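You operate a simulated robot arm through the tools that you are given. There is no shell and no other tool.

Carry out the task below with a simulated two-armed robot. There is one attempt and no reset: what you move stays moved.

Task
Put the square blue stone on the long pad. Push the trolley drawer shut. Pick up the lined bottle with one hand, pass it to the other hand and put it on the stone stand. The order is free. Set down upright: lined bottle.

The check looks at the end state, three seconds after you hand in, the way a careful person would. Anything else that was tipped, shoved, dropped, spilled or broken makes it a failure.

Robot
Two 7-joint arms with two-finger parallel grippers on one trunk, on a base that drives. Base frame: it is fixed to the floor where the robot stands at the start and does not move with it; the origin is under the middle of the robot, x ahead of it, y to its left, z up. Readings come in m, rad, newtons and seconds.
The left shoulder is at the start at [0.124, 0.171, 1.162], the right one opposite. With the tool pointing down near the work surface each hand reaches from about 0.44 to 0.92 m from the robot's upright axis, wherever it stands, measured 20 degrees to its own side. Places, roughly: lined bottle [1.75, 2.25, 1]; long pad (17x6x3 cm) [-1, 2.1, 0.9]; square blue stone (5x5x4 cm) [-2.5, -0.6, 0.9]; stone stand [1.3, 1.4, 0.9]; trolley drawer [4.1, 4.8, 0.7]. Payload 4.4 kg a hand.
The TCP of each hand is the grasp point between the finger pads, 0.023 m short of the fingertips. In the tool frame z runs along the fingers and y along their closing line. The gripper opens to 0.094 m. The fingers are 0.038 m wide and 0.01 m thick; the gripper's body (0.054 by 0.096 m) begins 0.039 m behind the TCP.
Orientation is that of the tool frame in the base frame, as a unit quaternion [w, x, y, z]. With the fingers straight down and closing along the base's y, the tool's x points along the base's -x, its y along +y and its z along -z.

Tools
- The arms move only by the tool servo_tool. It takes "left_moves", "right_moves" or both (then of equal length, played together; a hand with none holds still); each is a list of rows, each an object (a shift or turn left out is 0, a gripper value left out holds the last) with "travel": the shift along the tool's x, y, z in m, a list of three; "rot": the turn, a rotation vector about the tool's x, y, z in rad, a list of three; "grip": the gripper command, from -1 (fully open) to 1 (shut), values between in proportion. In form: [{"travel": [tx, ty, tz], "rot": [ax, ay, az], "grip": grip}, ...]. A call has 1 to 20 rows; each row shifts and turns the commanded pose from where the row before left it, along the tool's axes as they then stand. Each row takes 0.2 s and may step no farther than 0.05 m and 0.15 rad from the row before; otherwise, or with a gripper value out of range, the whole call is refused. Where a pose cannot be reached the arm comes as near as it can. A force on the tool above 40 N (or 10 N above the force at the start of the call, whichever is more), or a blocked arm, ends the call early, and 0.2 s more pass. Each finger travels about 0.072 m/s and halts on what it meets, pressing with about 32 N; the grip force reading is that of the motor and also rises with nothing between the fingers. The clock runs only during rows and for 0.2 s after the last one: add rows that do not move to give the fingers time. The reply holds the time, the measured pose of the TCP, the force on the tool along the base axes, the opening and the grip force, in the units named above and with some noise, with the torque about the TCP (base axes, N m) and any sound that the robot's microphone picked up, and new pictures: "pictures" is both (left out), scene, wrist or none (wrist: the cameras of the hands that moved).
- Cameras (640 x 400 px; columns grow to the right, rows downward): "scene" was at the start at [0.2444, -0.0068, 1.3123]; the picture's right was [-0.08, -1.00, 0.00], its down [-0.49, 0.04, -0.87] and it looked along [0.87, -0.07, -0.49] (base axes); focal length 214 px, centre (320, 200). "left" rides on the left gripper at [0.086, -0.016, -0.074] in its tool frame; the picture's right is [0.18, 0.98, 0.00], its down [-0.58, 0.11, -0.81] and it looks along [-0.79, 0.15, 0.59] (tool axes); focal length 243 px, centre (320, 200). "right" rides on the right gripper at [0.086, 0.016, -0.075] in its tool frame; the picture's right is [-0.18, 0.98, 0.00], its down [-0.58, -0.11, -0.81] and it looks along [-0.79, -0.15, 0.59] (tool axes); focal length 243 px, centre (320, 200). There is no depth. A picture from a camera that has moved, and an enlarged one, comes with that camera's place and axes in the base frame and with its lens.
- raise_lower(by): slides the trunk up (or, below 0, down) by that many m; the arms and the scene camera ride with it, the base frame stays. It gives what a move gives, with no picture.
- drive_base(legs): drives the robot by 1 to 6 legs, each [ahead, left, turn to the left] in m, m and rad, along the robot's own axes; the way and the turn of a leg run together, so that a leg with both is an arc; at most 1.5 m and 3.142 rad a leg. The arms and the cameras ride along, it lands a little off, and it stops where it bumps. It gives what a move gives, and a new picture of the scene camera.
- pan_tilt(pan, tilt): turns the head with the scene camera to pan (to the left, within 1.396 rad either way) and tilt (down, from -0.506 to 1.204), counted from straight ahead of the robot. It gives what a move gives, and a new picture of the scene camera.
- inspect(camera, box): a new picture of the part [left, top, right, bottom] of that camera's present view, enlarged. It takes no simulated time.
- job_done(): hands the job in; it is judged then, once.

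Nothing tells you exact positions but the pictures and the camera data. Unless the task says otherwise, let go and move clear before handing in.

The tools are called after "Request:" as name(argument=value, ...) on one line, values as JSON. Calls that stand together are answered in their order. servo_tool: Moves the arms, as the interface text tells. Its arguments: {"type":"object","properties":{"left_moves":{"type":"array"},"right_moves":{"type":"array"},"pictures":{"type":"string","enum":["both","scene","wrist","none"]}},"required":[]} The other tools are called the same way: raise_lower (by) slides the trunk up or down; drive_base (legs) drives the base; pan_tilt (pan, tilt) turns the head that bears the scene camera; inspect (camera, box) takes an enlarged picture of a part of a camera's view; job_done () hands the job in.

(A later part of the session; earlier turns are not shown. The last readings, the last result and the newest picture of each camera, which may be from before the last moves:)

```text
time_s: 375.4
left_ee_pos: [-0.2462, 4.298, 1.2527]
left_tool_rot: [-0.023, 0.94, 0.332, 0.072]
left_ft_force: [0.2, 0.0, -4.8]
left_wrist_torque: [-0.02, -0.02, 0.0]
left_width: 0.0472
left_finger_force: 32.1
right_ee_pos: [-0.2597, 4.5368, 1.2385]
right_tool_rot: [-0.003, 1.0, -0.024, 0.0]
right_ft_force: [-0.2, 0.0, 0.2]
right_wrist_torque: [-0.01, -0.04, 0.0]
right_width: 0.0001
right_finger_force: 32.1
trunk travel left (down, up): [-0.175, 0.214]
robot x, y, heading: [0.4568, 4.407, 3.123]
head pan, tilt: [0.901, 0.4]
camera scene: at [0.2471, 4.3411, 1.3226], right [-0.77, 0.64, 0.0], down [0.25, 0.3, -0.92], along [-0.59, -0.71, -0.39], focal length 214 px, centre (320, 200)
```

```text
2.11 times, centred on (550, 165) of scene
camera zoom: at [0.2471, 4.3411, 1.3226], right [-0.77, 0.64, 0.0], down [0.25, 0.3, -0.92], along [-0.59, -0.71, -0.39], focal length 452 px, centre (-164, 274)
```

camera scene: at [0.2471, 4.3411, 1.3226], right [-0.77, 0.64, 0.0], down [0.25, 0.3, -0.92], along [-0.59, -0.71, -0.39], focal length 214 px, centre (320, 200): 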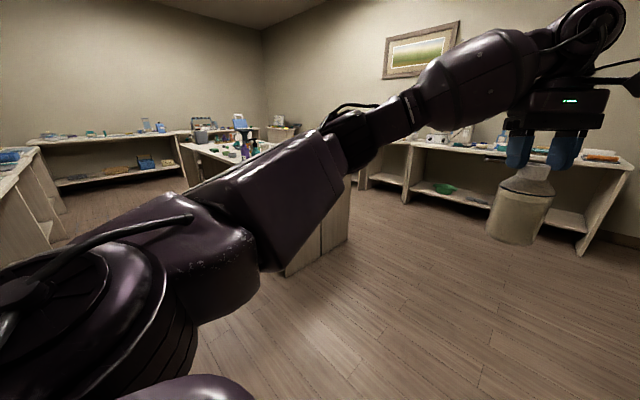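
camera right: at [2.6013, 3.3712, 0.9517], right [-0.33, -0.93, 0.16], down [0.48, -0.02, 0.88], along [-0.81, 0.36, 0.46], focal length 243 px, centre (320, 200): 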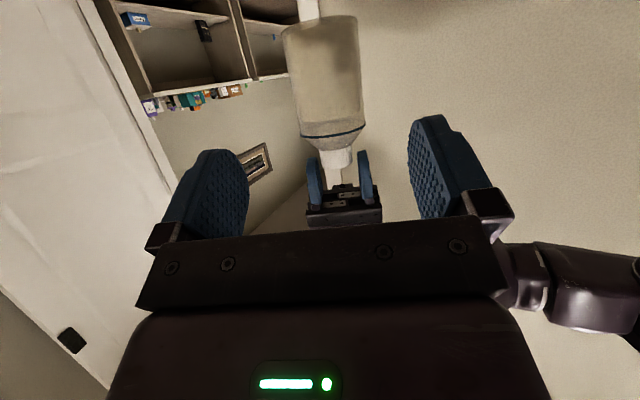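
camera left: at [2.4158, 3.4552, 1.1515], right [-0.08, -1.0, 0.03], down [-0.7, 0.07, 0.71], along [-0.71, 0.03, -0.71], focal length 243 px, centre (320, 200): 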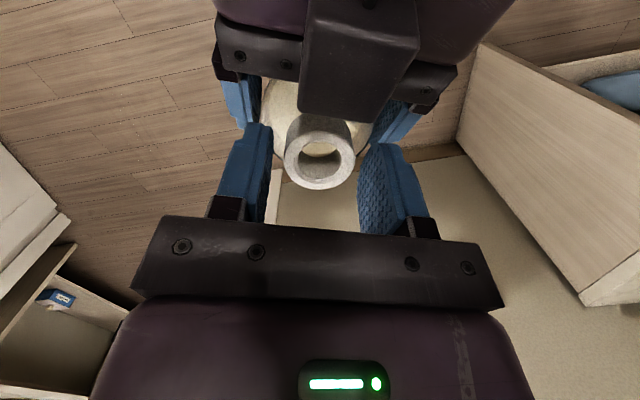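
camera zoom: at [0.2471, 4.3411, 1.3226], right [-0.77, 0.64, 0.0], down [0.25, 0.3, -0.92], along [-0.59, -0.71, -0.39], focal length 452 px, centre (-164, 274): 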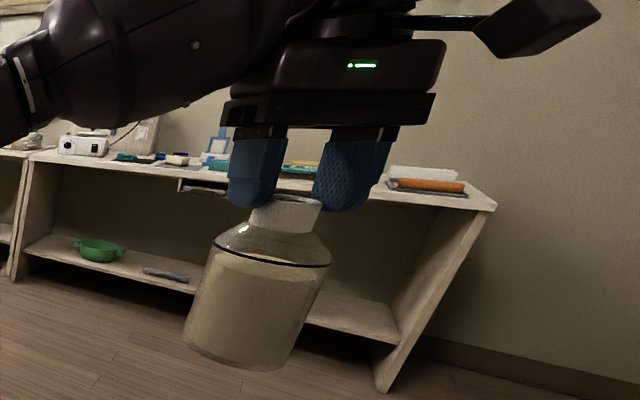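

The bottle has moved less than a millimetre in the grip, so it is secure. I'll draw both hands back in, turn to face east, and strafe south along the aisle to the stand's place.

Request:
servo_tool(left_moves=[{"travel": [0.0146, 0.0384, 0.0024]}, {"travel": [0.0146, 0.0384, 0.0024]}, {"travel": [0.0146, 0.0384, 0.0024]}, {"travel": [0.0146, 0.0384, 0.0024]}, {"travel": [0.0146, 0.0384, 0.0024]}, {"travel": [0, 0, 0]}], right_moves=[{"travel": [0.0433, -0.0245, 0]}, {"travel": [0.0433, -0.0245, 0]}, {"travel": [0.0433, -0.0245, 0]}, {"travel": [0.0433, -0.0245, 0]}, {"travel": [0.0433, -0.0245, 0]}, {"travel": [0, 0, 0]}], pictures="none")

Request:
drive_base(legs=[[0, 0, 1.57], [0, 0, 1.58]])

Request:
pan_tilt(pan=-0.8, tilt=0.4)

```text
time_s: 376.8
left_ee_pos: [-0.0695, 4.1969, 1.2521]
left_tool_rot: [-0.022, 0.94, 0.332, 0.075]
left_ft_force: [-0.9, -0.4, -4.8]
left_wrist_torque: [0.05, -0.01, 0.0]
left_width: 0.047
left_finger_force: 31.4
right_ee_pos: [-0.0393, 4.6514, 1.2357]
right_tool_rot: [-0.003, 1.0, -0.025, 0.002]
right_ft_force: [-0.5, 0.3, -0.2]
right_wrist_torque: [0.03, 0.0, 0.02]
right_width: 0.0002
right_finger_force: 32.5
trunk travel left (down, up): [-0.175, 0.214]
robot x, y, heading: [0.4583, 4.4095, 3.12]
head pan, tilt: [0.901, 0.4]
```

```text
time_s: 384.8
left_ee_pos: [0.9801, 4.6304, 1.2539]
left_tool_rot: [-0.073, -0.339, 0.938, -0.024]
left_ft_force: [-0.3, 0.3, -5.3]
left_wrist_torque: [0.0, 0.06, 0.02]
left_width: 0.0464
left_finger_force: 32.3
right_ee_pos: [0.9586, 4.1767, 1.2379]
right_tool_rot: [0.001, 0.016, 1.0, -0.003]
right_ft_force: [-0.4, 0.1, 0.6]
right_wrist_torque: [-0.01, -0.02, 0.01]
right_width: 0.0
right_finger_force: 31.8
trunk travel left (down, up): [-0.175, 0.214]
robot x, y, heading: [0.4567, 4.4115, -0.008]
head pan, tilt: [0.901, 0.4]
camera scene: at [0.6707, 4.4816, 1.3226], right [0.78, -0.62, 0.0], down [-0.24, -0.3, -0.92], along [0.58, 0.72, -0.39], focal length 214 px, centre (320, 200)
```

scene: 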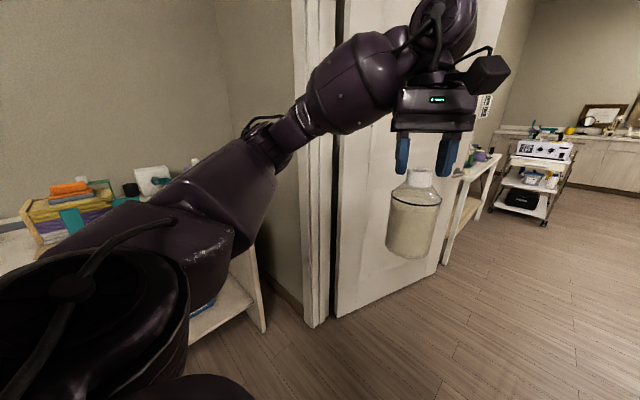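

```text
time_s: 386.6
left_ee_pos: [0.9805, 4.6299, 1.2544]
left_tool_rot: [-0.073, -0.339, 0.938, -0.024]
left_ft_force: [0.3, -0.4, -4.8]
left_wrist_torque: [0.0, 0.03, -0.02]
left_width: 0.0348
left_finger_force: 31.9
right_ee_pos: [0.9584, 4.1765, 1.2377]
right_tool_rot: [0.0, 0.016, 1.0, -0.002]
right_ft_force: [0.6, 0.3, 0.4]
right_wrist_torque: [0.01, -0.01, 0.0]
right_width: 0.0001
right_finger_force: 32.0
trunk travel left (down, up): [-0.175, 0.214]
robot x, y, heading: [0.4614, 4.4102, -0.004]
head pan, tilt: [-0.799, 0.4]
camera scene: at [0.6772, 4.3424, 1.3227], right [-0.72, -0.69, 0.0], down [-0.27, 0.28, -0.92], along [0.64, -0.66, -0.39], focal length 214 px, centre (320, 200)
```

scene: 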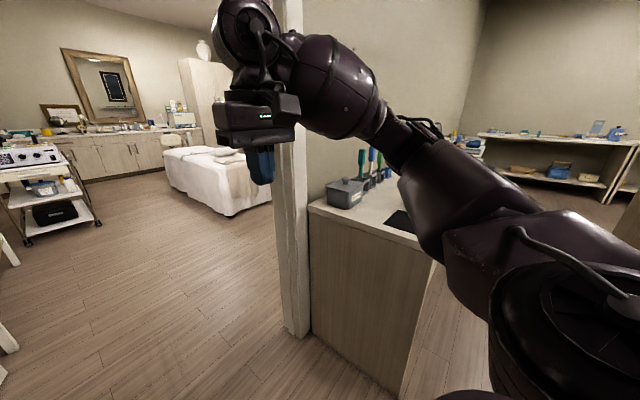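

The left grip width just changed to 35 mm. Checking the bottle at once.

Request:
inspect(camera="left", box=[200, 60, 440, 240])

Request:
pan_tilt(pan=0.7, tilt=0.4)

Request:
inspect(camera="scene", box=[260, 60, 500, 280])

```text
2.22 times, centred on (320, 150) of left
camera zoom: at [0.9334, 4.5703, 1.3413], right [-0.77, 0.64, 0.03], down [0.47, 0.53, 0.71], along [0.43, 0.56, -0.71], focal length 539 px, centre (320, 311)
```

zoom: 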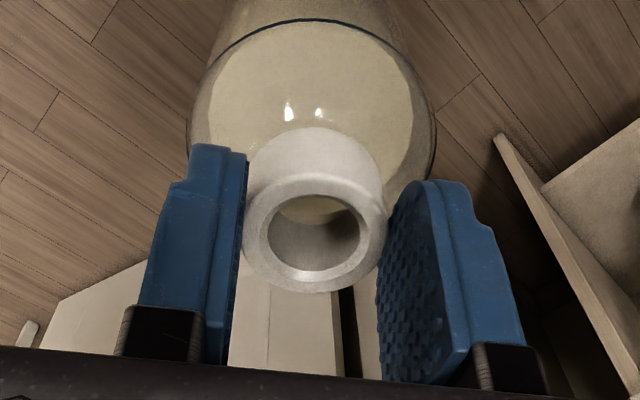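

```text
time_s: 388.2
left_ee_pos: [0.9799, 4.6301, 1.2541]
left_tool_rot: [-0.073, -0.339, 0.938, -0.024]
left_ft_force: [-0.5, -0.6, -5.3]
left_wrist_torque: [-0.02, -0.01, 0.0]
left_width: 0.0344
left_finger_force: 31.9
right_ee_pos: [0.959, 4.1774, 1.2373]
right_tool_rot: [-0.001, 0.016, 1.0, -0.002]
right_ft_force: [-1.6, 0.0, 0.7]
right_wrist_torque: [0.04, -0.02, 0.0]
right_width: 0.0
right_finger_force: 31.9
trunk travel left (down, up): [-0.175, 0.214]
robot x, y, heading: [0.4612, 4.408, -0.003]
head pan, tilt: [0.7, 0.4]
camera scene: at [0.684, 4.4684, 1.3226], right [0.64, -0.77, 0.0], down [-0.3, -0.25, -0.92], along [0.71, 0.59, -0.39], focal length 214 px, centre (320, 200)
```

scene: 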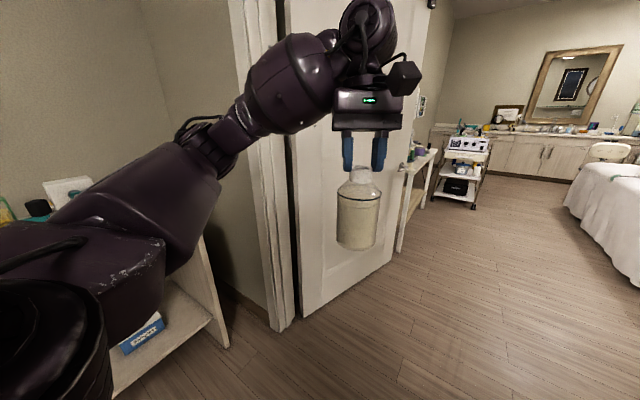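

```text
1.82 times, centred on (380, 170) of scene
camera zoom: at [0.684, 4.4684, 1.3226], right [0.64, -0.77, 0.0], down [-0.3, -0.25, -0.92], along [0.71, 0.59, -0.39], focal length 390 px, centre (211, 254)
```

zoom: 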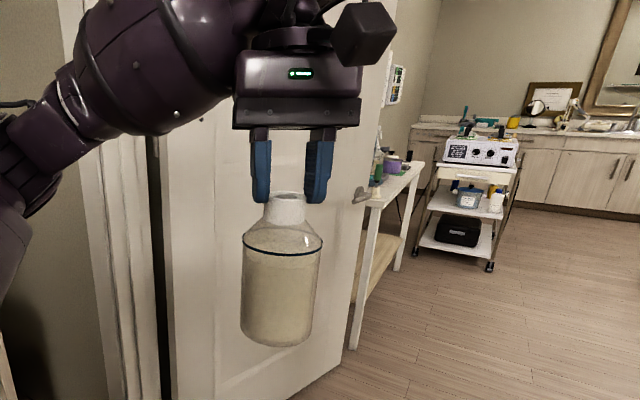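

The bottle slid about 1 cm and the fingers now hold just the ring's upper part. To be safe I'll support it with the right hand again: bringing both hands to the earlier hand-over pose in front of me, gently.

Request:
servo_tool(left_moves=[{"travel": [-0.00636, -0.02181, 0.01047]}, {"travel": [-0.00636, -0.02181, 0.01047]}, {"travel": [-0.00636, -0.02181, 0.01047]}, {"travel": [-0.00636, -0.02181, 0.01047]}, {"travel": [-0.00636, -0.02181, 0.01047]}, {"travel": [-0.00636, -0.02181, 0.01047]}, {"travel": [-0.00636, -0.02181, 0.01047]}, {"travel": [-0.00636, -0.02181, 0.01047]}, {"travel": [-0.00636, -0.02181, 0.01047]}, {"travel": [-0.00636, -0.02181, 0.01047]}, {"travel": [-0.00636, -0.02181, 0.01047]}, {"travel": [-0.00636, -0.02181, 0.01047]}, {"travel": [-0.00636, -0.02181, 0.01047]}, {"travel": [-0.00636, -0.02181, 0.01047]}, {"travel": [-0.00636, -0.02181, 0.01047]}, {"travel": [-0.00636, -0.02181, 0.01047]}], right_moves=[{"travel": [-0.0267, 0.0193, 0.0349], "grip": -1}, {"travel": [-0.0267, 0.0193, 0.0349]}, {"travel": [-0.0267, 0.0193, 0.0349]}, {"travel": [-0.0267, 0.0193, 0.0349]}, {"travel": [-0.0267, 0.0193, 0.0349]}, {"travel": [-0.0267, 0.0193, 0.0349]}, {"travel": [-0.0267, 0.0193, 0.0349]}, {"rot": [-0.04286, -0.11923, -0.06859]}, {"rot": [-0.04286, -0.11923, -0.06859]}, {"rot": [-0.04286, -0.11923, -0.06859]}, {"rot": [-0.04286, -0.11923, -0.06859]}, {"rot": [-0.04286, -0.11923, -0.06859]}, {"rot": [-0.04286, -0.11923, -0.06859]}, {"rot": [-0.04286, -0.11923, -0.06859]}, {"rot": [-0.04286, -0.11923, -0.06859]}, {"rot": [-0.04286, -0.11923, -0.06859]}], pictures="both")

```text
time_s: 391.6
left_ee_pos: [1.2608, 4.4083, 1.0693]
left_tool_rot: [-0.074, -0.338, 0.938, -0.024]
left_ft_force: [0.1, -0.7, -4.7]
left_wrist_torque: [-0.02, 0.03, -0.01]
left_width: 0.0345
left_finger_force: 32.1
right_ee_pos: [1.1496, 4.3036, 0.9922]
right_tool_rot: [0.502, -0.276, 0.802, 0.17]
right_ft_force: [-0.5, 0.0, 0.6]
right_wrist_torque: [0.03, -0.02, -0.02]
right_width: 0.0941
right_finger_force: 0.1
trunk travel left (down, up): [-0.175, 0.214]
robot x, y, heading: [0.4601, 4.414, -0.005]
head pan, tilt: [0.7, 0.4]
camera scene: at [0.6847, 4.467, 1.3225], right [0.64, -0.77, 0.0], down [-0.3, -0.25, -0.92], along [0.71, 0.59, -0.39], focal length 214 px, centre (320, 200)
camera right: at [1.0569, 4.2519, 0.9452], right [-0.54, 0.83, 0.16], down [-0.31, -0.37, 0.88], along [0.78, 0.42, 0.45], focal length 243 px, centre (320, 200)
camera left: at [1.2142, 4.3488, 1.1569], right [-0.77, 0.64, 0.03], down [0.47, 0.53, 0.71], along [0.44, 0.56, -0.71], focal length 243 px, centre (320, 200)
```

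scene: 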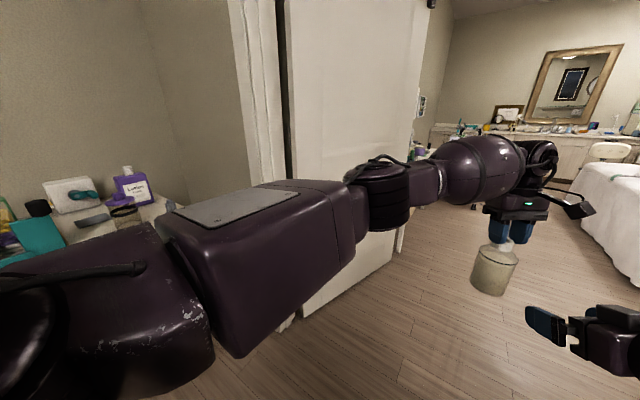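
right: 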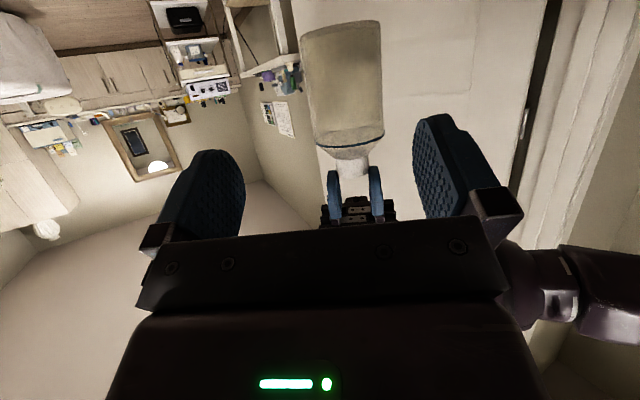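
left: 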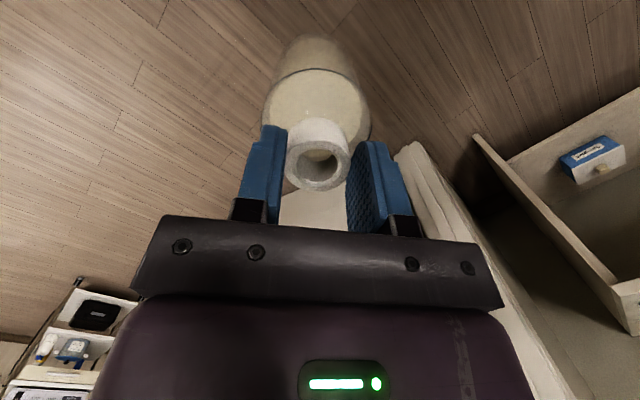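

The hold on the ring is now stable at 34.5 mm, with about 11 mm of ring inside the fingertips, so no re-grip is needed. I'll move the hands back to the carrying posture and go on.

Request:
servo_tool(left_moves=[{"travel": [0.00636, 0.02181, -0.01047]}, {"travel": [0.00636, 0.02181, -0.01047]}, {"travel": [0.00636, 0.02181, -0.01047]}, {"travel": [0.00636, 0.02181, -0.01047]}, {"travel": [0.00636, 0.02181, -0.01047]}, {"travel": [0.00636, 0.02181, -0.01047]}, {"travel": [0.00636, 0.02181, -0.01047]}, {"travel": [0.00636, 0.02181, -0.01047]}, {"travel": [0.00636, 0.02181, -0.01047]}, {"travel": [0.00636, 0.02181, -0.01047]}, {"travel": [0.00636, 0.02181, -0.01047]}, {"travel": [0.00636, 0.02181, -0.01047]}, {"travel": [0.00636, 0.02181, -0.01047]}, {"travel": [0.00636, 0.02181, -0.01047]}, {"travel": [0.00636, 0.02181, -0.01047]}, {"travel": [0.00636, 0.02181, -0.01047]}], right_moves=[{"rot": [0.04286, 0.11923, 0.06859]}, {"rot": [0.04286, 0.11923, 0.06859]}, {"rot": [0.04286, 0.11923, 0.06859]}, {"rot": [0.04286, 0.11923, 0.06859]}, {"rot": [0.04286, 0.11923, 0.06859]}, {"rot": [0.04286, 0.11923, 0.06859]}, {"rot": [0.04286, 0.11923, 0.06859]}, {"rot": [0.04286, 0.11923, 0.06859]}, {"rot": [0.04286, 0.11923, 0.06859]}, {"travel": [0.0267, -0.0193, -0.0349]}, {"travel": [0.0267, -0.0193, -0.0349]}, {"travel": [0.0267, -0.0193, -0.0349]}, {"travel": [0.0267, -0.0193, -0.0349]}, {"travel": [0.0267, -0.0193, -0.0349]}, {"travel": [0.0267, -0.0193, -0.0349]}, {"travel": [0.0267, -0.0193, -0.0349]}], pictures="none")

Request:
inspect(camera="left", box=[200, 60, 440, 240])

```text
time_s: 395.0
left_ee_pos: [0.9769, 4.6314, 1.2577]
left_tool_rot: [-0.072, -0.339, 0.938, -0.024]
left_ft_force: [-1.1, 1.2, -5.1]
left_wrist_torque: [-0.01, 0.03, -0.01]
left_width: 0.0348
left_finger_force: 31.7
right_ee_pos: [0.955, 4.1784, 1.2418]
right_tool_rot: [0.002, 0.016, 1.0, -0.003]
right_ft_force: [-1.5, -0.1, 0.2]
right_wrist_torque: [-0.04, -0.06, 0.05]
right_width: 0.0941
right_finger_force: 0.1
trunk travel left (down, up): [-0.175, 0.214]
robot x, y, heading: [0.4541, 4.4086, -0.004]
head pan, tilt: [0.7, 0.4]
```

```text
2.22 times, centred on (320, 150) of left
camera zoom: at [0.9294, 4.5707, 1.3443], right [-0.77, 0.64, 0.03], down [0.47, 0.53, 0.71], along [0.44, 0.56, -0.7], focal length 539 px, centre (320, 311)
```

zoom: 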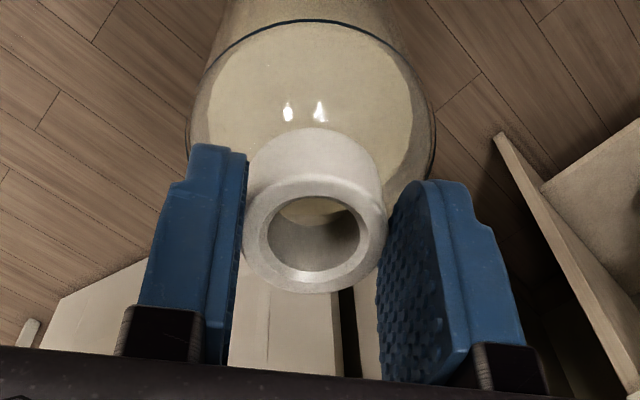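

The bottle is steady. Now strafing south along the aisle to about y=1.6.

Request:
drive_base(legs=[[-0.1, -0.93, 0], [0, -0.93, 0], [0, -0.93, 0]])

Request:
pan_tilt(pan=0.0, tilt=0.5)

Request:
inspect(camera="left", box=[200, 60, 440, 240])

```text
time_s: 419.8
left_ee_pos: [0.8721, 1.8241, 1.2538]
left_tool_rot: [-0.072, -0.341, 0.937, -0.024]
left_ft_force: [-0.7, 0.8, -4.3]
left_wrist_torque: [-0.03, 0.0, 0.02]
left_width: 0.0346
left_finger_force: 32.0
right_ee_pos: [0.853, 1.3726, 1.2389]
right_tool_rot: [-0.002, 0.015, 1.0, -0.003]
right_ft_force: [-0.2, 0.1, -0.3]
right_wrist_torque: [0.01, -0.02, 0.0]
right_width: 0.0939
right_finger_force: 0.0
trunk travel left (down, up): [-0.175, 0.214]
robot x, y, heading: [0.3517, 1.6013, -0.001]
head pan, tilt: [0.7, 0.4]
camera scene: at [0.5768, 1.662, 1.3227], right [0.64, -0.77, 0.0], down [-0.3, -0.25, -0.92], along [0.71, 0.59, -0.39], focal length 214 px, centre (320, 200)
```

scene: 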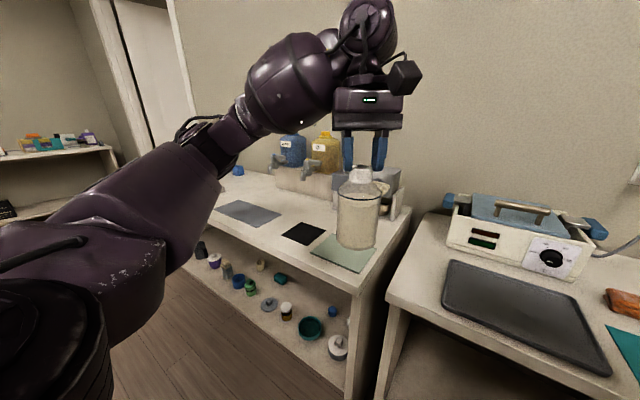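

```text
time_s: 420.9
left_ee_pos: [0.8727, 1.8259, 1.2541]
left_tool_rot: [-0.074, -0.34, 0.937, -0.024]
left_ft_force: [0.1, -0.1, -4.7]
left_wrist_torque: [0.02, -0.01, 0.01]
left_width: 0.0345
left_finger_force: 32.5
right_ee_pos: [0.8535, 1.3727, 1.2375]
right_tool_rot: [-0.001, 0.015, 1.0, -0.003]
right_ft_force: [-0.7, -0.1, 0.7]
right_wrist_torque: [0.0, 0.01, 0.01]
right_width: 0.0941
right_finger_force: 0.1
trunk travel left (down, up): [-0.175, 0.214]
robot x, y, heading: [0.3481, 1.605, -0.004]
head pan, tilt: [0.0, 0.499]
camera scene: at [0.5968, 1.6025, 1.3135], right [0.0, -1.0, 0.0], down [-0.48, 0.0, -0.88], along [0.88, 0.0, -0.48], focal length 214 px, centre (320, 200)
```

scene: 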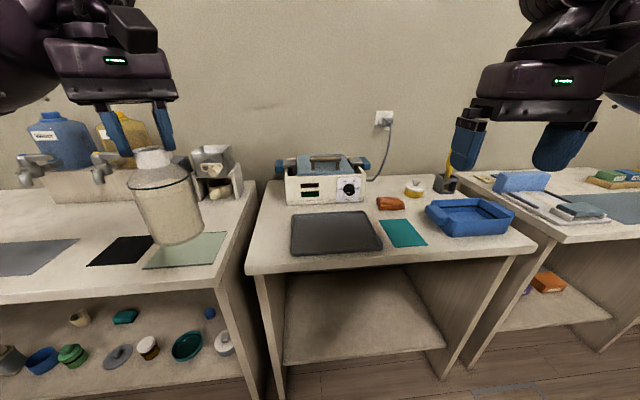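

```text
2.22 times, centred on (320, 150) of left
camera zoom: at [0.8258, 1.7645, 1.3418], right [-0.77, 0.64, 0.03], down [0.47, 0.53, 0.71], along [0.43, 0.56, -0.71], focal length 539 px, centre (320, 311)
```

zoom: 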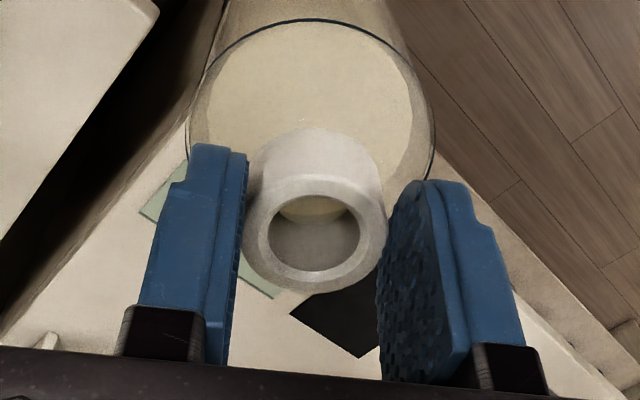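

The bottle is steady. Now I need to identify the stone stand near (1.3, 1.4): the small orange-brown object there is closest, so I'll look at it closely with the scene and right wrist cameras.

Request:
inspect(camera="scene", box=[360, 170, 460, 230])

Request:
inspect(camera="right", box=[180, 60, 480, 240])

Request:
inspect(camera="scene", box=[260, 140, 420, 270])

```text
6.40 times, centred on (410, 200) of scene
camera zoom: at [0.5968, 1.6025, 1.3135], right [0.0, -1.0, 0.0], down [-0.48, 0.0, -0.88], along [0.88, 0.0, -0.48], focal length 1373 px, centre (-256, 200)
```

zoom: 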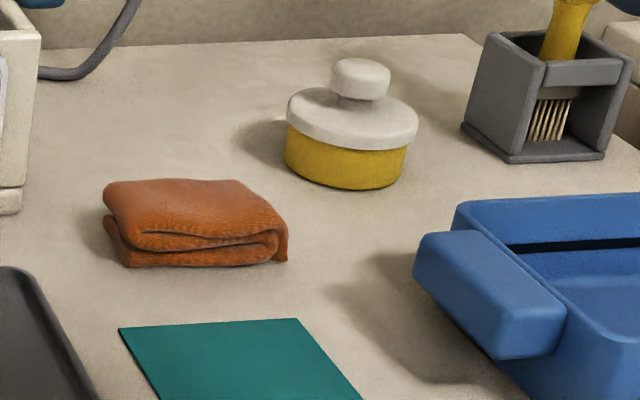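

```text
2.13 times, centred on (330, 150) of right
camera zoom: at [0.7663, 1.3918, 1.3112], right [0.21, 0.98, -0.01], down [0.58, -0.12, 0.81], along [0.79, -0.18, -0.59], focal length 518 px, centre (299, 307)
```

zoom: 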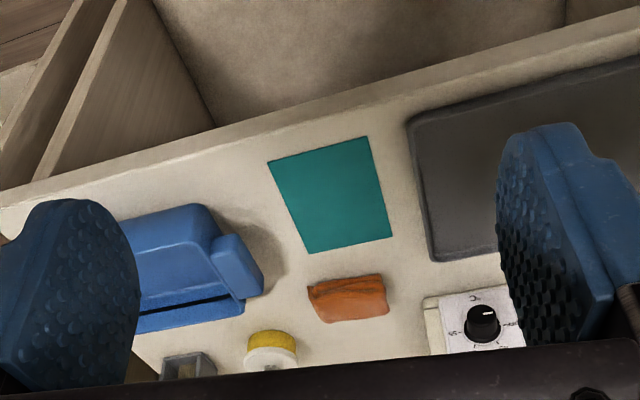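

```text
3.08 times, centred on (340, 205) of scene
camera zoom: at [0.5968, 1.6025, 1.3135], right [0.0, -1.0, 0.0], down [-0.48, 0.0, -0.88], along [0.88, 0.0, -0.48], focal length 660 px, centre (258, 185)
```

zoom: 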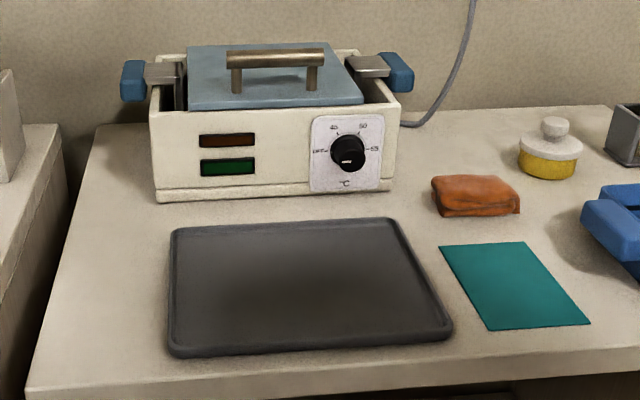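

The orange item is a folded cloth. The bench itself (top spanning x≈0.98–1.56, y≈0.95–1.82, centre ≈(1.27, 1.39), height 0.9) matches the stone stand's place exactly, and it carries the stone heater, so this bench is the stand. There is a free pocket at about (1.43, 1.325) between heater, cloth and dish; I'll drive in to reach it.

Request:
drive_base(legs=[[0, -0.46, 0], [0.24, 0, 0]])

Request:
pan_tilt(pan=0.25, tilt=0.5)

Request:
inspect(camera="scene", box=[180, 120, 440, 300])

```text
time_s: 426.8
left_ee_pos: [1.1115, 1.365, 1.2542]
left_tool_rot: [-0.074, -0.34, 0.937, -0.023]
left_ft_force: [0.1, -0.1, -4.8]
left_wrist_torque: [-0.05, 0.0, -0.04]
left_width: 0.0344
left_finger_force: 32.0
right_ee_pos: [1.0899, 0.9131, 1.2397]
right_tool_rot: [0.0, 0.017, 1.0, -0.002]
right_ft_force: [0.7, -0.5, 0.2]
right_wrist_torque: [-0.02, 0.02, 0.0]
right_width: 0.094
right_finger_force: 0.1
trunk travel left (down, up): [-0.175, 0.214]
robot x, y, heading: [0.5887, 1.1439, 0.001]
head pan, tilt: [0.0, 0.499]
camera scene: at [0.8344, 1.143, 1.3136], right [0.0, -1.0, 0.0], down [-0.48, 0.0, -0.88], along [0.88, 0.0, -0.48], focal length 214 px, centre (320, 200)
```

scene: 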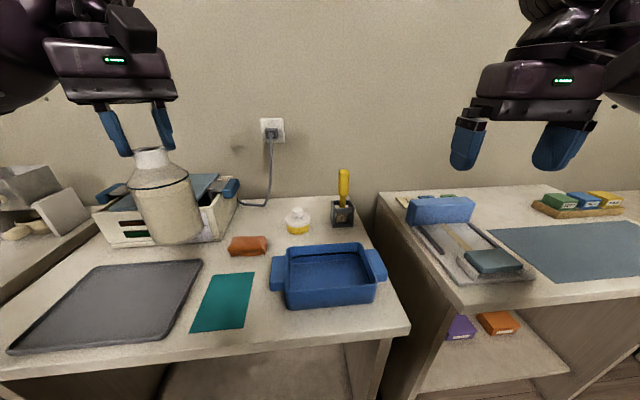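

```text
time_s: 427.6
left_ee_pos: [1.11, 1.3637, 1.2545]
left_tool_rot: [-0.073, -0.339, 0.938, -0.023]
left_ft_force: [0.1, -0.6, -3.9]
left_wrist_torque: [-0.01, 0.03, 0.0]
left_width: 0.0347
left_finger_force: 32.1
right_ee_pos: [1.0898, 0.9133, 1.2377]
right_tool_rot: [-0.001, 0.016, 1.0, -0.002]
right_ft_force: [-0.9, -0.3, -0.4]
right_wrist_torque: [-0.03, 0.04, 0.0]
right_width: 0.094
right_finger_force: 0.0
trunk travel left (down, up): [-0.175, 0.214]
robot x, y, heading: [0.5877, 1.1427, -0.005]
head pan, tilt: [0.25, 0.499]
camera scene: at [0.8313, 1.1654, 1.3135], right [0.24, -0.97, 0.0], down [-0.46, -0.12, -0.88], along [0.85, 0.21, -0.48], focal length 214 px, centre (320, 200)
```

scene: 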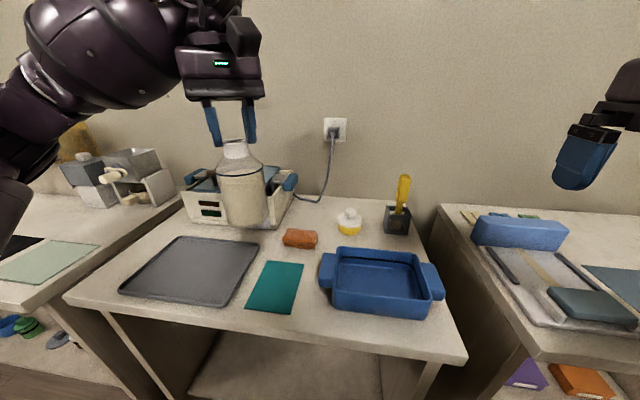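

```text
2.22 times, centred on (310, 210) of scene
camera zoom: at [0.8313, 1.1654, 1.3135], right [0.24, -0.97, 0.0], down [-0.46, -0.12, -0.88], along [0.85, 0.21, -0.48], focal length 477 px, centre (342, 178)
```

zoom: 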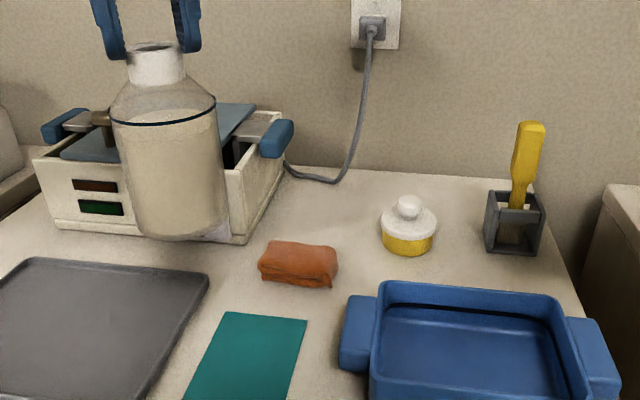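

The free pocket is centred at about (1.43, 1.345) with ≥5 cm clearance around. I'll lower the bottle a little and move it forward over the pocket in stages.

Request:
servo_tool(left_moves=[{"travel": [-0.0051, -0.0001, 0.033]}, {"travel": [-0.0051, -0.0001, 0.033]}, {"travel": [-0.0051, -0.0001, 0.033]}, {"travel": [-0.0278, -0.0274, -0.0044]}, {"travel": [-0.0278, -0.0274, -0.0044]}, {"travel": [-0.0278, -0.0274, -0.0044]}, {"travel": [-0.0278, -0.0274, -0.0044]}, {"travel": [0, 0, 0]}], pictures="both")

```text
time_s: 429.4
left_ee_pos: [1.2671, 1.3536, 1.1544]
left_tool_rot: [-0.073, -0.339, 0.938, -0.024]
left_ft_force: [-0.5, -0.2, -4.0]
left_wrist_torque: [-0.02, 0.02, 0.01]
left_width: 0.0345
left_finger_force: 32.3
right_ee_pos: [1.0897, 0.9136, 1.2393]
right_tool_rot: [0.001, 0.017, 1.0, -0.004]
right_ft_force: [0.2, -0.2, 0.0]
right_wrist_torque: [-0.01, -0.04, 0.0]
right_width: 0.094
right_finger_force: 0.1
trunk travel left (down, up): [-0.175, 0.214]
robot x, y, heading: [0.5912, 1.145, 0.0]
head pan, tilt: [0.25, 0.499]
camera scene: at [0.8308, 1.1659, 1.3137], right [0.24, -0.97, 0.0], down [-0.46, -0.12, -0.88], along [0.85, 0.21, -0.48], focal length 214 px, centre (320, 200)
camera left: at [1.2202, 1.2931, 1.2414], right [-0.77, 0.64, 0.03], down [0.47, 0.53, 0.71], along [0.44, 0.56, -0.7], focal length 243 px, centre (320, 200)
```

scene: 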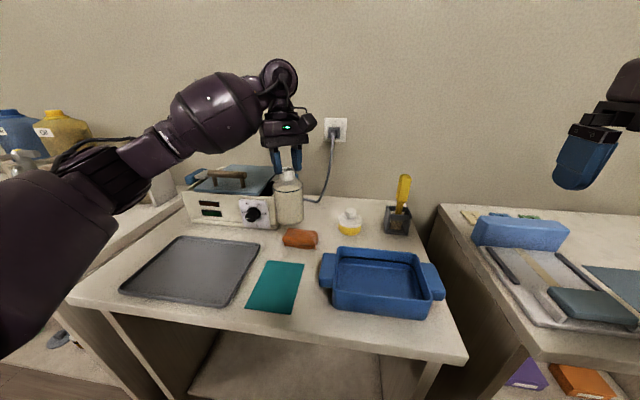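
left: 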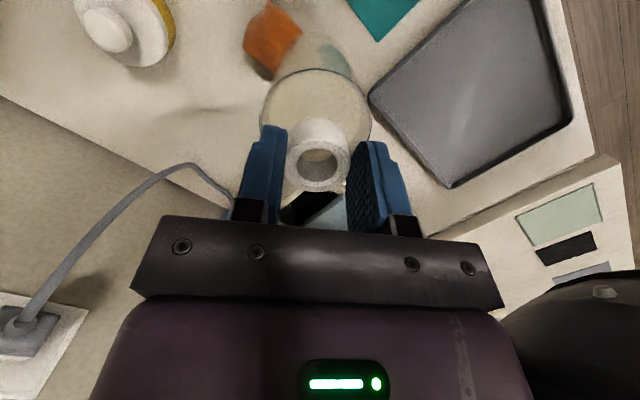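

Request:
servo_tool(left_moves=[{"travel": [-0.0278, -0.0274, -0.0044]}, {"travel": [-0.0278, -0.0274, -0.0044]}, {"travel": [-0.0278, -0.0274, -0.0044]}, {"travel": [-0.0278, -0.0274, -0.0044]}, {"travel": [0, 0, 0]}], pictures="both")

Request:
inspect(camera="scene", box=[220, 120, 420, 270])

```text
time_s: 430.6
left_ee_pos: [1.4232, 1.3426, 1.1537]
left_tool_rot: [-0.073, -0.339, 0.938, -0.023]
left_ft_force: [-0.5, 1.1, -5.0]
left_wrist_torque: [-0.01, 0.03, 0.01]
left_width: 0.0344
left_finger_force: 31.7
right_ee_pos: [1.0892, 0.9142, 1.2393]
right_tool_rot: [-0.001, 0.016, 1.0, -0.004]
right_ft_force: [0.3, 0.8, -0.8]
right_wrist_torque: [0.01, -0.01, 0.02]
right_width: 0.0939
right_finger_force: 0.1
trunk travel left (down, up): [-0.175, 0.214]
robot x, y, heading: [0.5893, 1.1452, 0.0]
head pan, tilt: [0.25, 0.499]
camera scene: at [0.8312, 1.1672, 1.3135], right [0.24, -0.97, 0.0], down [-0.46, -0.12, -0.88], along [0.85, 0.21, -0.48], focal length 214 px, centre (320, 200)
camera left: at [1.3763, 1.2832, 1.2418], right [-0.77, 0.64, 0.03], down [0.47, 0.53, 0.71], along [0.44, 0.56, -0.71], focal length 243 px, centre (320, 200)
```

scene: 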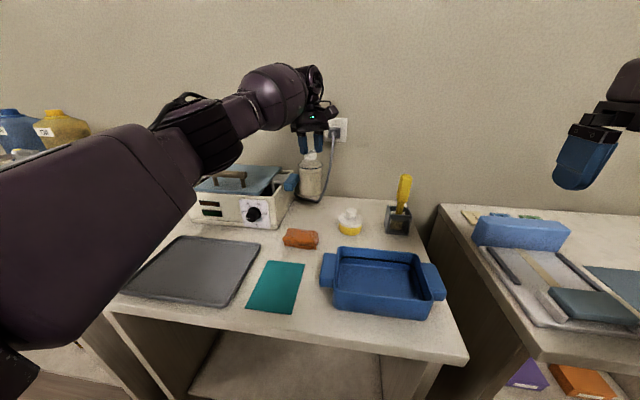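
left: 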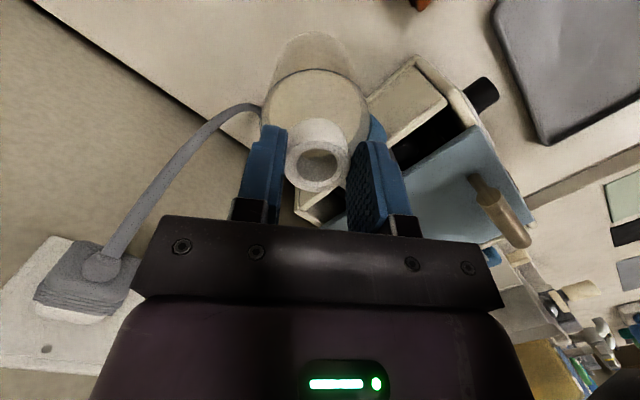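

```text
2.67 times, centred on (320, 195) of scene
camera zoom: at [0.8312, 1.1672, 1.3135], right [0.24, -0.97, 0.0], down [-0.46, -0.12, -0.88], along [0.85, 0.21, -0.48], focal length 572 px, centre (320, 213)
```

zoom: 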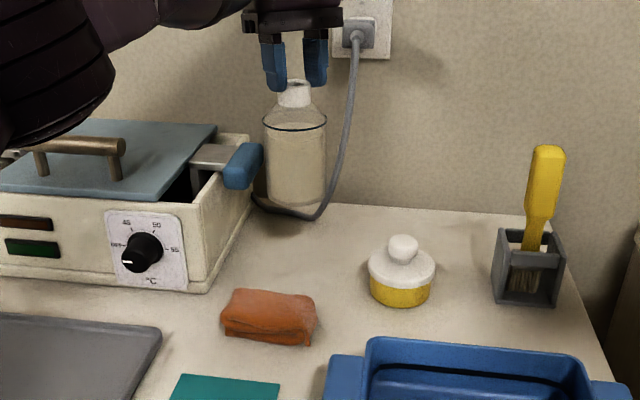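

Over the pocket: the landing spot is clear of the heater, cloth, dish and cord. Lowering in steps.

Request:
servo_tool(left_moves=[{"travel": [-0.0031, -0.0001, 0.0198]}, {"travel": [-0.0031, -0.0001, 0.0198]}, {"travel": [-0.0031, -0.0001, 0.0198]}, {"travel": [0, 0, 0]}], pictures="both")

Request:
inspect(camera="scene", box=[220, 120, 420, 270])

```text
time_s: 431.6
left_ee_pos: [1.4237, 1.339, 1.0939]
left_tool_rot: [-0.074, -0.339, 0.938, -0.024]
left_ft_force: [-0.1, -0.5, -4.8]
left_wrist_torque: [-0.02, 0.04, -0.01]
left_width: 0.0345
left_finger_force: 31.1
right_ee_pos: [1.0907, 0.9117, 1.2389]
right_tool_rot: [0.0, 0.017, 1.0, -0.003]
right_ft_force: [-1.0, 0.8, 0.3]
right_wrist_torque: [0.01, -0.01, -0.02]
right_width: 0.094
right_finger_force: 0.0
trunk travel left (down, up): [-0.175, 0.214]
robot x, y, heading: [0.5918, 1.1435, -0.005]
head pan, tilt: [0.25, 0.499]
camera scene: at [0.8311, 1.1653, 1.3137], right [0.24, -0.97, 0.0], down [-0.46, -0.12, -0.88], along [0.85, 0.21, -0.48], focal length 214 px, centre (320, 200)
camera left: at [1.3772, 1.2802, 1.1817], right [-0.77, 0.64, 0.03], down [0.47, 0.53, 0.71], along [0.44, 0.56, -0.71], focal length 243 px, centre (320, 200)
```

scene: 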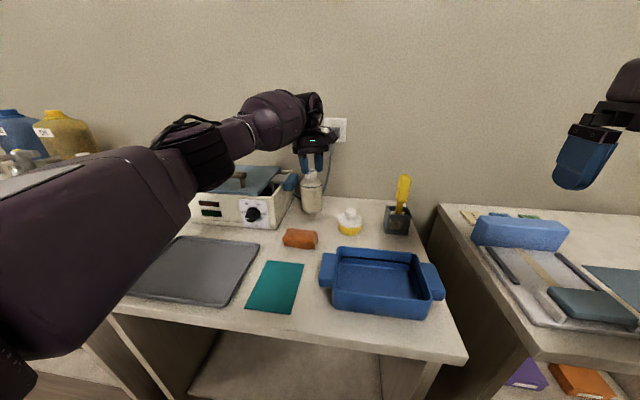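
left: 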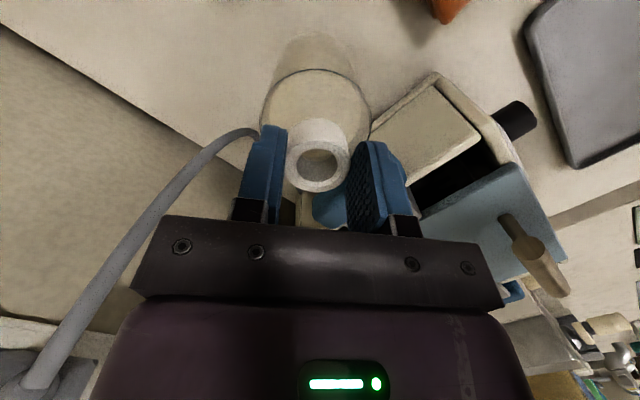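

```text
2.67 times, centred on (320, 195) of scene
camera zoom: at [0.8311, 1.1653, 1.3137], right [0.24, -0.97, 0.0], down [-0.46, -0.12, -0.88], along [0.85, 0.21, -0.48], focal length 572 px, centre (320, 213)
```

zoom: 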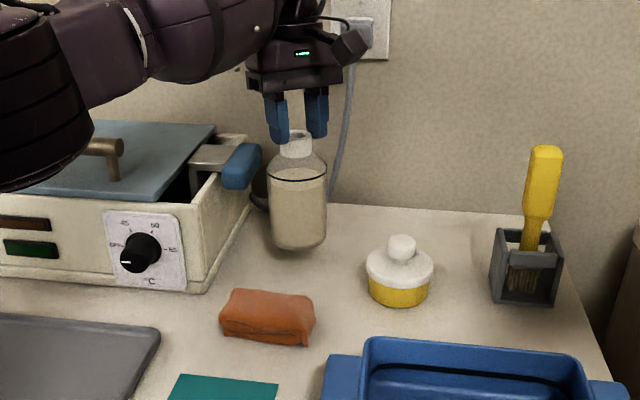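

Request:
servo_tool(left_moves=[{"travel": [-0.0008, 0, 0.005]}, {"travel": [-0.0008, 0, 0.005]}, {"travel": [-0.0008, 0, 0.005]}, {"travel": [0, 0, 0]}], pictures="none")

Request:
inspect(camera="scene", box=[280, 150, 360, 220])

```text
time_s: 432.6
left_ee_pos: [1.4251, 1.341, 1.0763]
left_tool_rot: [-0.072, -0.339, 0.938, -0.024]
left_ft_force: [-0.5, -0.3, -4.7]
left_wrist_torque: [-0.03, 0.0, -0.01]
left_width: 0.0346
left_finger_force: 31.9
right_ee_pos: [1.0911, 0.9123, 1.2394]
right_tool_rot: [0.0, 0.016, 1.0, -0.003]
right_ft_force: [-0.5, -0.8, -0.2]
right_wrist_torque: [0.02, -0.03, -0.03]
right_width: 0.094
right_finger_force: 0.0
trunk travel left (down, up): [-0.175, 0.214]
robot x, y, heading: [0.5906, 1.1448, -0.005]
head pan, tilt: [0.25, 0.499]
```

```text
5.71 times, centred on (320, 185) of scene
camera zoom: at [0.8315, 1.1655, 1.3135], right [0.24, -0.97, 0.0], down [-0.46, -0.12, -0.88], along [0.85, 0.21, -0.48], focal length 1226 px, centre (320, 286)
```

zoom: 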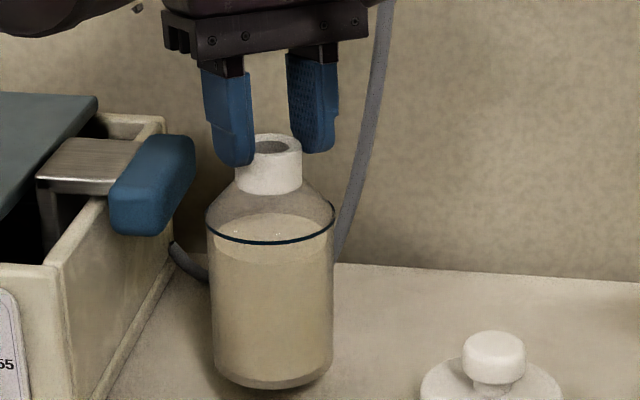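

Request:
servo_tool(left_moves=[{"travel": [-0.0005, 0, 0.003]}, {"travel": [0, 0, 0]}], pictures="none")

Request:
servo_tool(left_moves=[{"travel": [-0.0005, 0, 0.003]}, {"travel": [0, 0, 0]}], pictures="none")

```text
time_s: 433.2
left_ee_pos: [1.4236, 1.3406, 1.0752]
left_tool_rot: [-0.073, -0.339, 0.938, -0.023]
left_ft_force: [0.2, -0.1, -5.1]
left_wrist_torque: [-0.04, -0.01, 0.03]
left_width: 0.0345
left_finger_force: 31.9
right_ee_pos: [1.0899, 0.9129, 1.2382]
right_tool_rot: [-0.001, 0.017, 1.0, -0.003]
right_ft_force: [-0.3, -0.2, 0.6]
right_wrist_torque: [0.03, 0.02, -0.01]
right_width: 0.0939
right_finger_force: 0.0
trunk travel left (down, up): [-0.175, 0.214]
robot x, y, heading: [0.5865, 1.145, -0.003]
head pan, tilt: [0.25, 0.499]
```

```text
time_s: 433.8
left_ee_pos: [1.4236, 1.3406, 1.0719]
left_tool_rot: [-0.072, -0.339, 0.938, -0.024]
left_ft_force: [0.7, 0.1, -4.9]
left_wrist_torque: [-0.01, 0.01, -0.02]
left_width: 0.0346
left_finger_force: 32.1
right_ee_pos: [1.0894, 0.9118, 1.2391]
right_tool_rot: [-0.001, 0.017, 1.0, -0.003]
right_ft_force: [-0.5, 0.9, -1.0]
right_wrist_torque: [-0.01, 0.04, 0.0]
right_width: 0.0941
right_finger_force: 0.0
trunk travel left (down, up): [-0.175, 0.214]
robot x, y, heading: [0.587, 1.1408, 0.0]
head pan, tilt: [0.25, 0.499]
```

Request:
servo_tool(left_moves=[{"travel": [-0.0005, 0, 0.003]}, {"travel": [0, 0, 0]}], pictures="none")

Request:
servo_tool(left_moves=[{"travel": [-0.0005, 0, 0.003]}, {"travel": [0, 0, 0]}], pictures="none")

Request:
inspect(camera="scene", box=[280, 150, 360, 220])

```text
time_s: 434.4
left_ee_pos: [1.4241, 1.3401, 1.0687]
left_tool_rot: [-0.073, -0.34, 0.937, -0.024]
left_ft_force: [-0.1, -0.1, -4.3]
left_wrist_torque: [-0.03, 0.03, 0.0]
left_width: 0.0345
left_finger_force: 32.3
right_ee_pos: [1.0895, 0.9122, 1.2386]
right_tool_rot: [-0.001, 0.017, 1.0, -0.003]
right_ft_force: [0.1, -0.6, -0.5]
right_wrist_torque: [0.0, -0.03, -0.01]
right_width: 0.094
right_finger_force: 0.0
trunk travel left (down, up): [-0.175, 0.214]
robot x, y, heading: [0.5903, 1.1445, -0.007]
head pan, tilt: [0.25, 0.499]
```

```text
time_s: 435.0
left_ee_pos: [1.4245, 1.3391, 1.066]
left_tool_rot: [-0.073, -0.34, 0.937, -0.024]
left_ft_force: [0.4, -0.3, -3.9]
left_wrist_torque: [-0.03, 0.0, 0.02]
left_width: 0.0346
left_finger_force: 32.5
right_ee_pos: [1.0897, 0.9128, 1.2389]
right_tool_rot: [0.0, 0.017, 1.0, -0.003]
right_ft_force: [0.0, 0.2, 1.0]
right_wrist_torque: [0.01, -0.03, -0.02]
right_width: 0.0941
right_finger_force: 0.0
trunk travel left (down, up): [-0.175, 0.214]
robot x, y, heading: [0.587, 1.1416, -0.007]
head pan, tilt: [0.25, 0.499]
```

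```text
5.71 times, centred on (320, 185) of scene
camera zoom: at [0.8315, 1.1655, 1.3135], right [0.24, -0.97, 0.0], down [-0.46, -0.12, -0.88], along [0.85, 0.21, -0.48], focal length 1226 px, centre (320, 286)
```

zoom: 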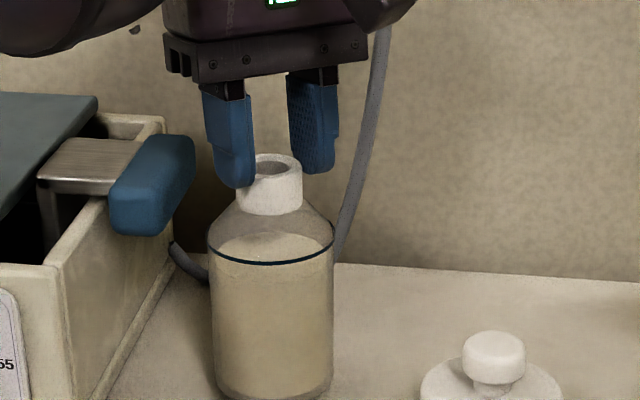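

Request:
servo_tool(left_moves=[{"travel": [-0.0005, 0, 0.003]}, {"travel": [-0.0005, 0, 0.003]}, {"travel": [0, 0, 0]}], pictures="none")

Request:
inspect(camera="scene", box=[280, 150, 360, 220])

```text
time_s: 435.8
left_ee_pos: [1.424, 1.3414, 1.0598]
left_tool_rot: [-0.073, -0.339, 0.937, -0.024]
left_ft_force: [0.5, 0.6, -4.7]
left_wrist_torque: [-0.01, 0.01, 0.0]
left_width: 0.0346
left_finger_force: 31.9
right_ee_pos: [1.0902, 0.9117, 1.238]
right_tool_rot: [0.0, 0.016, 1.0, -0.003]
right_ft_force: [-0.1, -0.4, 0.1]
right_wrist_torque: [0.03, -0.01, 0.0]
right_width: 0.0939
right_finger_force: 0.1
trunk travel left (down, up): [-0.175, 0.214]
robot x, y, heading: [0.5857, 1.1405, -0.005]
head pan, tilt: [0.25, 0.499]
```

```text
5.71 times, centred on (320, 185) of scene
camera zoom: at [0.8315, 1.1655, 1.3135], right [0.24, -0.97, 0.0], down [-0.46, -0.12, -0.88], along [0.85, 0.21, -0.48], focal length 1226 px, centre (320, 286)
```

zoom: 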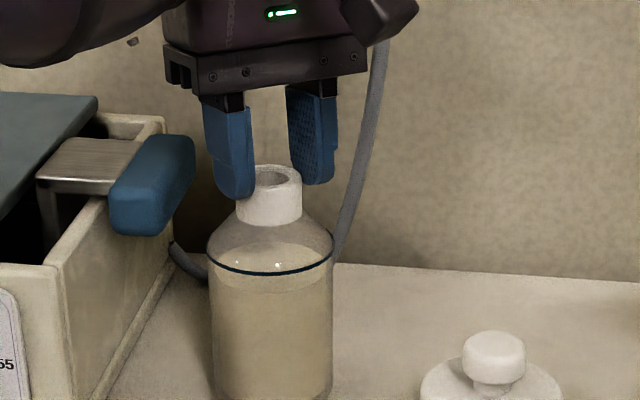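

Request:
servo_tool(left_moves=[{"travel": [-0.0005, 0, 0.003]}, {"travel": [-0.0005, 0, 0.003]}, {"travel": [0, 0, 0]}], pictures="none")

Request:
inspect(camera="scene", box=[270, 150, 370, 240])

```text
time_s: 436.6
left_ee_pos: [1.4237, 1.3406, 1.056]
left_tool_rot: [-0.072, -0.339, 0.938, -0.024]
left_ft_force: [1.3, 1.4, 3.0]
left_wrist_torque: [0.31, -0.43, -0.01]
left_width: 0.0345
left_finger_force: 31.9
right_ee_pos: [1.089, 0.9124, 1.2389]
right_tool_rot: [0.002, 0.017, 1.0, -0.002]
right_ft_force: [-0.3, -0.6, -0.8]
right_wrist_torque: [-0.03, -0.03, -0.02]
right_width: 0.0941
right_finger_force: 0.0
trunk travel left (down, up): [-0.175, 0.214]
robot x, y, heading: [0.5871, 1.1458, -0.004]
head pan, tilt: [0.25, 0.499]
```

```text
4.44 times, centred on (320, 195) of scene
camera zoom: at [0.8307, 1.1654, 1.3139], right [0.24, -0.97, 0.0], down [-0.46, -0.12, -0.88], along [0.85, 0.21, -0.48], focal length 953 px, centre (320, 222)
```

zoom: 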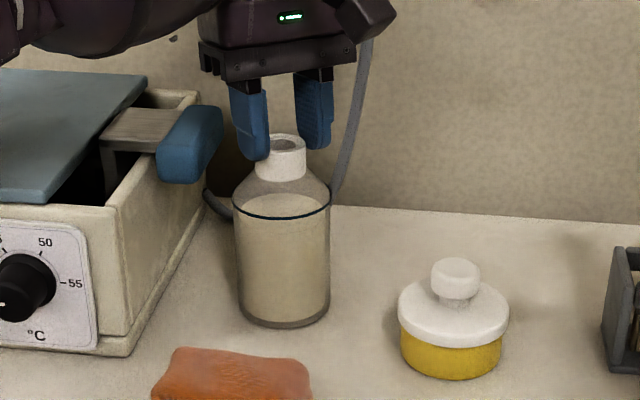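

The bottle has touched the bench (force changed from −4.7 to +3 N). One more millimetre to seat it, then I'll open the fingers slowly.

Request:
servo_tool(left_moves=[{"travel": [-0.0002, 0, 0.0015]}, {"travel": [0, 0, 0]}], pictures="none")

Request:
inspect(camera="left", box=[0, 0, 640, 400])

```text
time_s: 437.2
left_ee_pos: [1.4224, 1.3393, 1.0541]
left_tool_rot: [-0.072, -0.34, 0.938, -0.024]
left_ft_force: [3.0, 0.5, 11.5]
left_wrist_torque: [0.51, -0.68, -0.01]
left_width: 0.0348
left_finger_force: 32.4
right_ee_pos: [1.0882, 0.9118, 1.2399]
right_tool_rot: [0.001, 0.016, 1.0, -0.003]
right_ft_force: [-0.5, -0.2, 0.0]
right_wrist_torque: [-0.01, -0.03, 0.03]
right_width: 0.0939
right_finger_force: 0.2
trunk travel left (down, up): [-0.175, 0.214]
robot x, y, heading: [0.5889, 1.1405, -0.001]
head pan, tilt: [0.25, 0.499]
```

```text
1.00 times, centred on (320, 200) of left (not enlarged: the box is as wide or as high as the picture)
camera zoom: at [1.3752, 1.2802, 1.1427], right [-0.77, 0.64, 0.03], down [0.47, 0.53, 0.71], along [0.44, 0.56, -0.7], focal length 243 px, centre (320, 200)
```

zoom: 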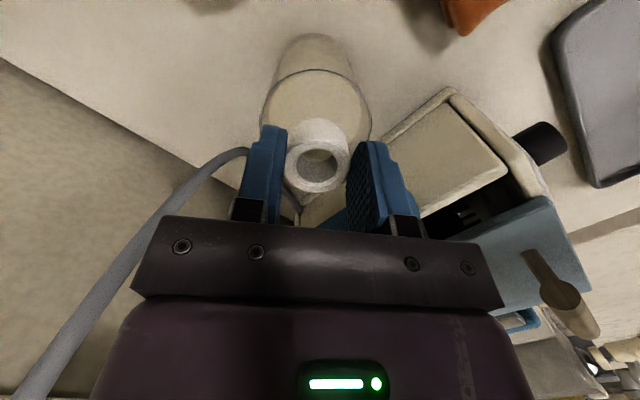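

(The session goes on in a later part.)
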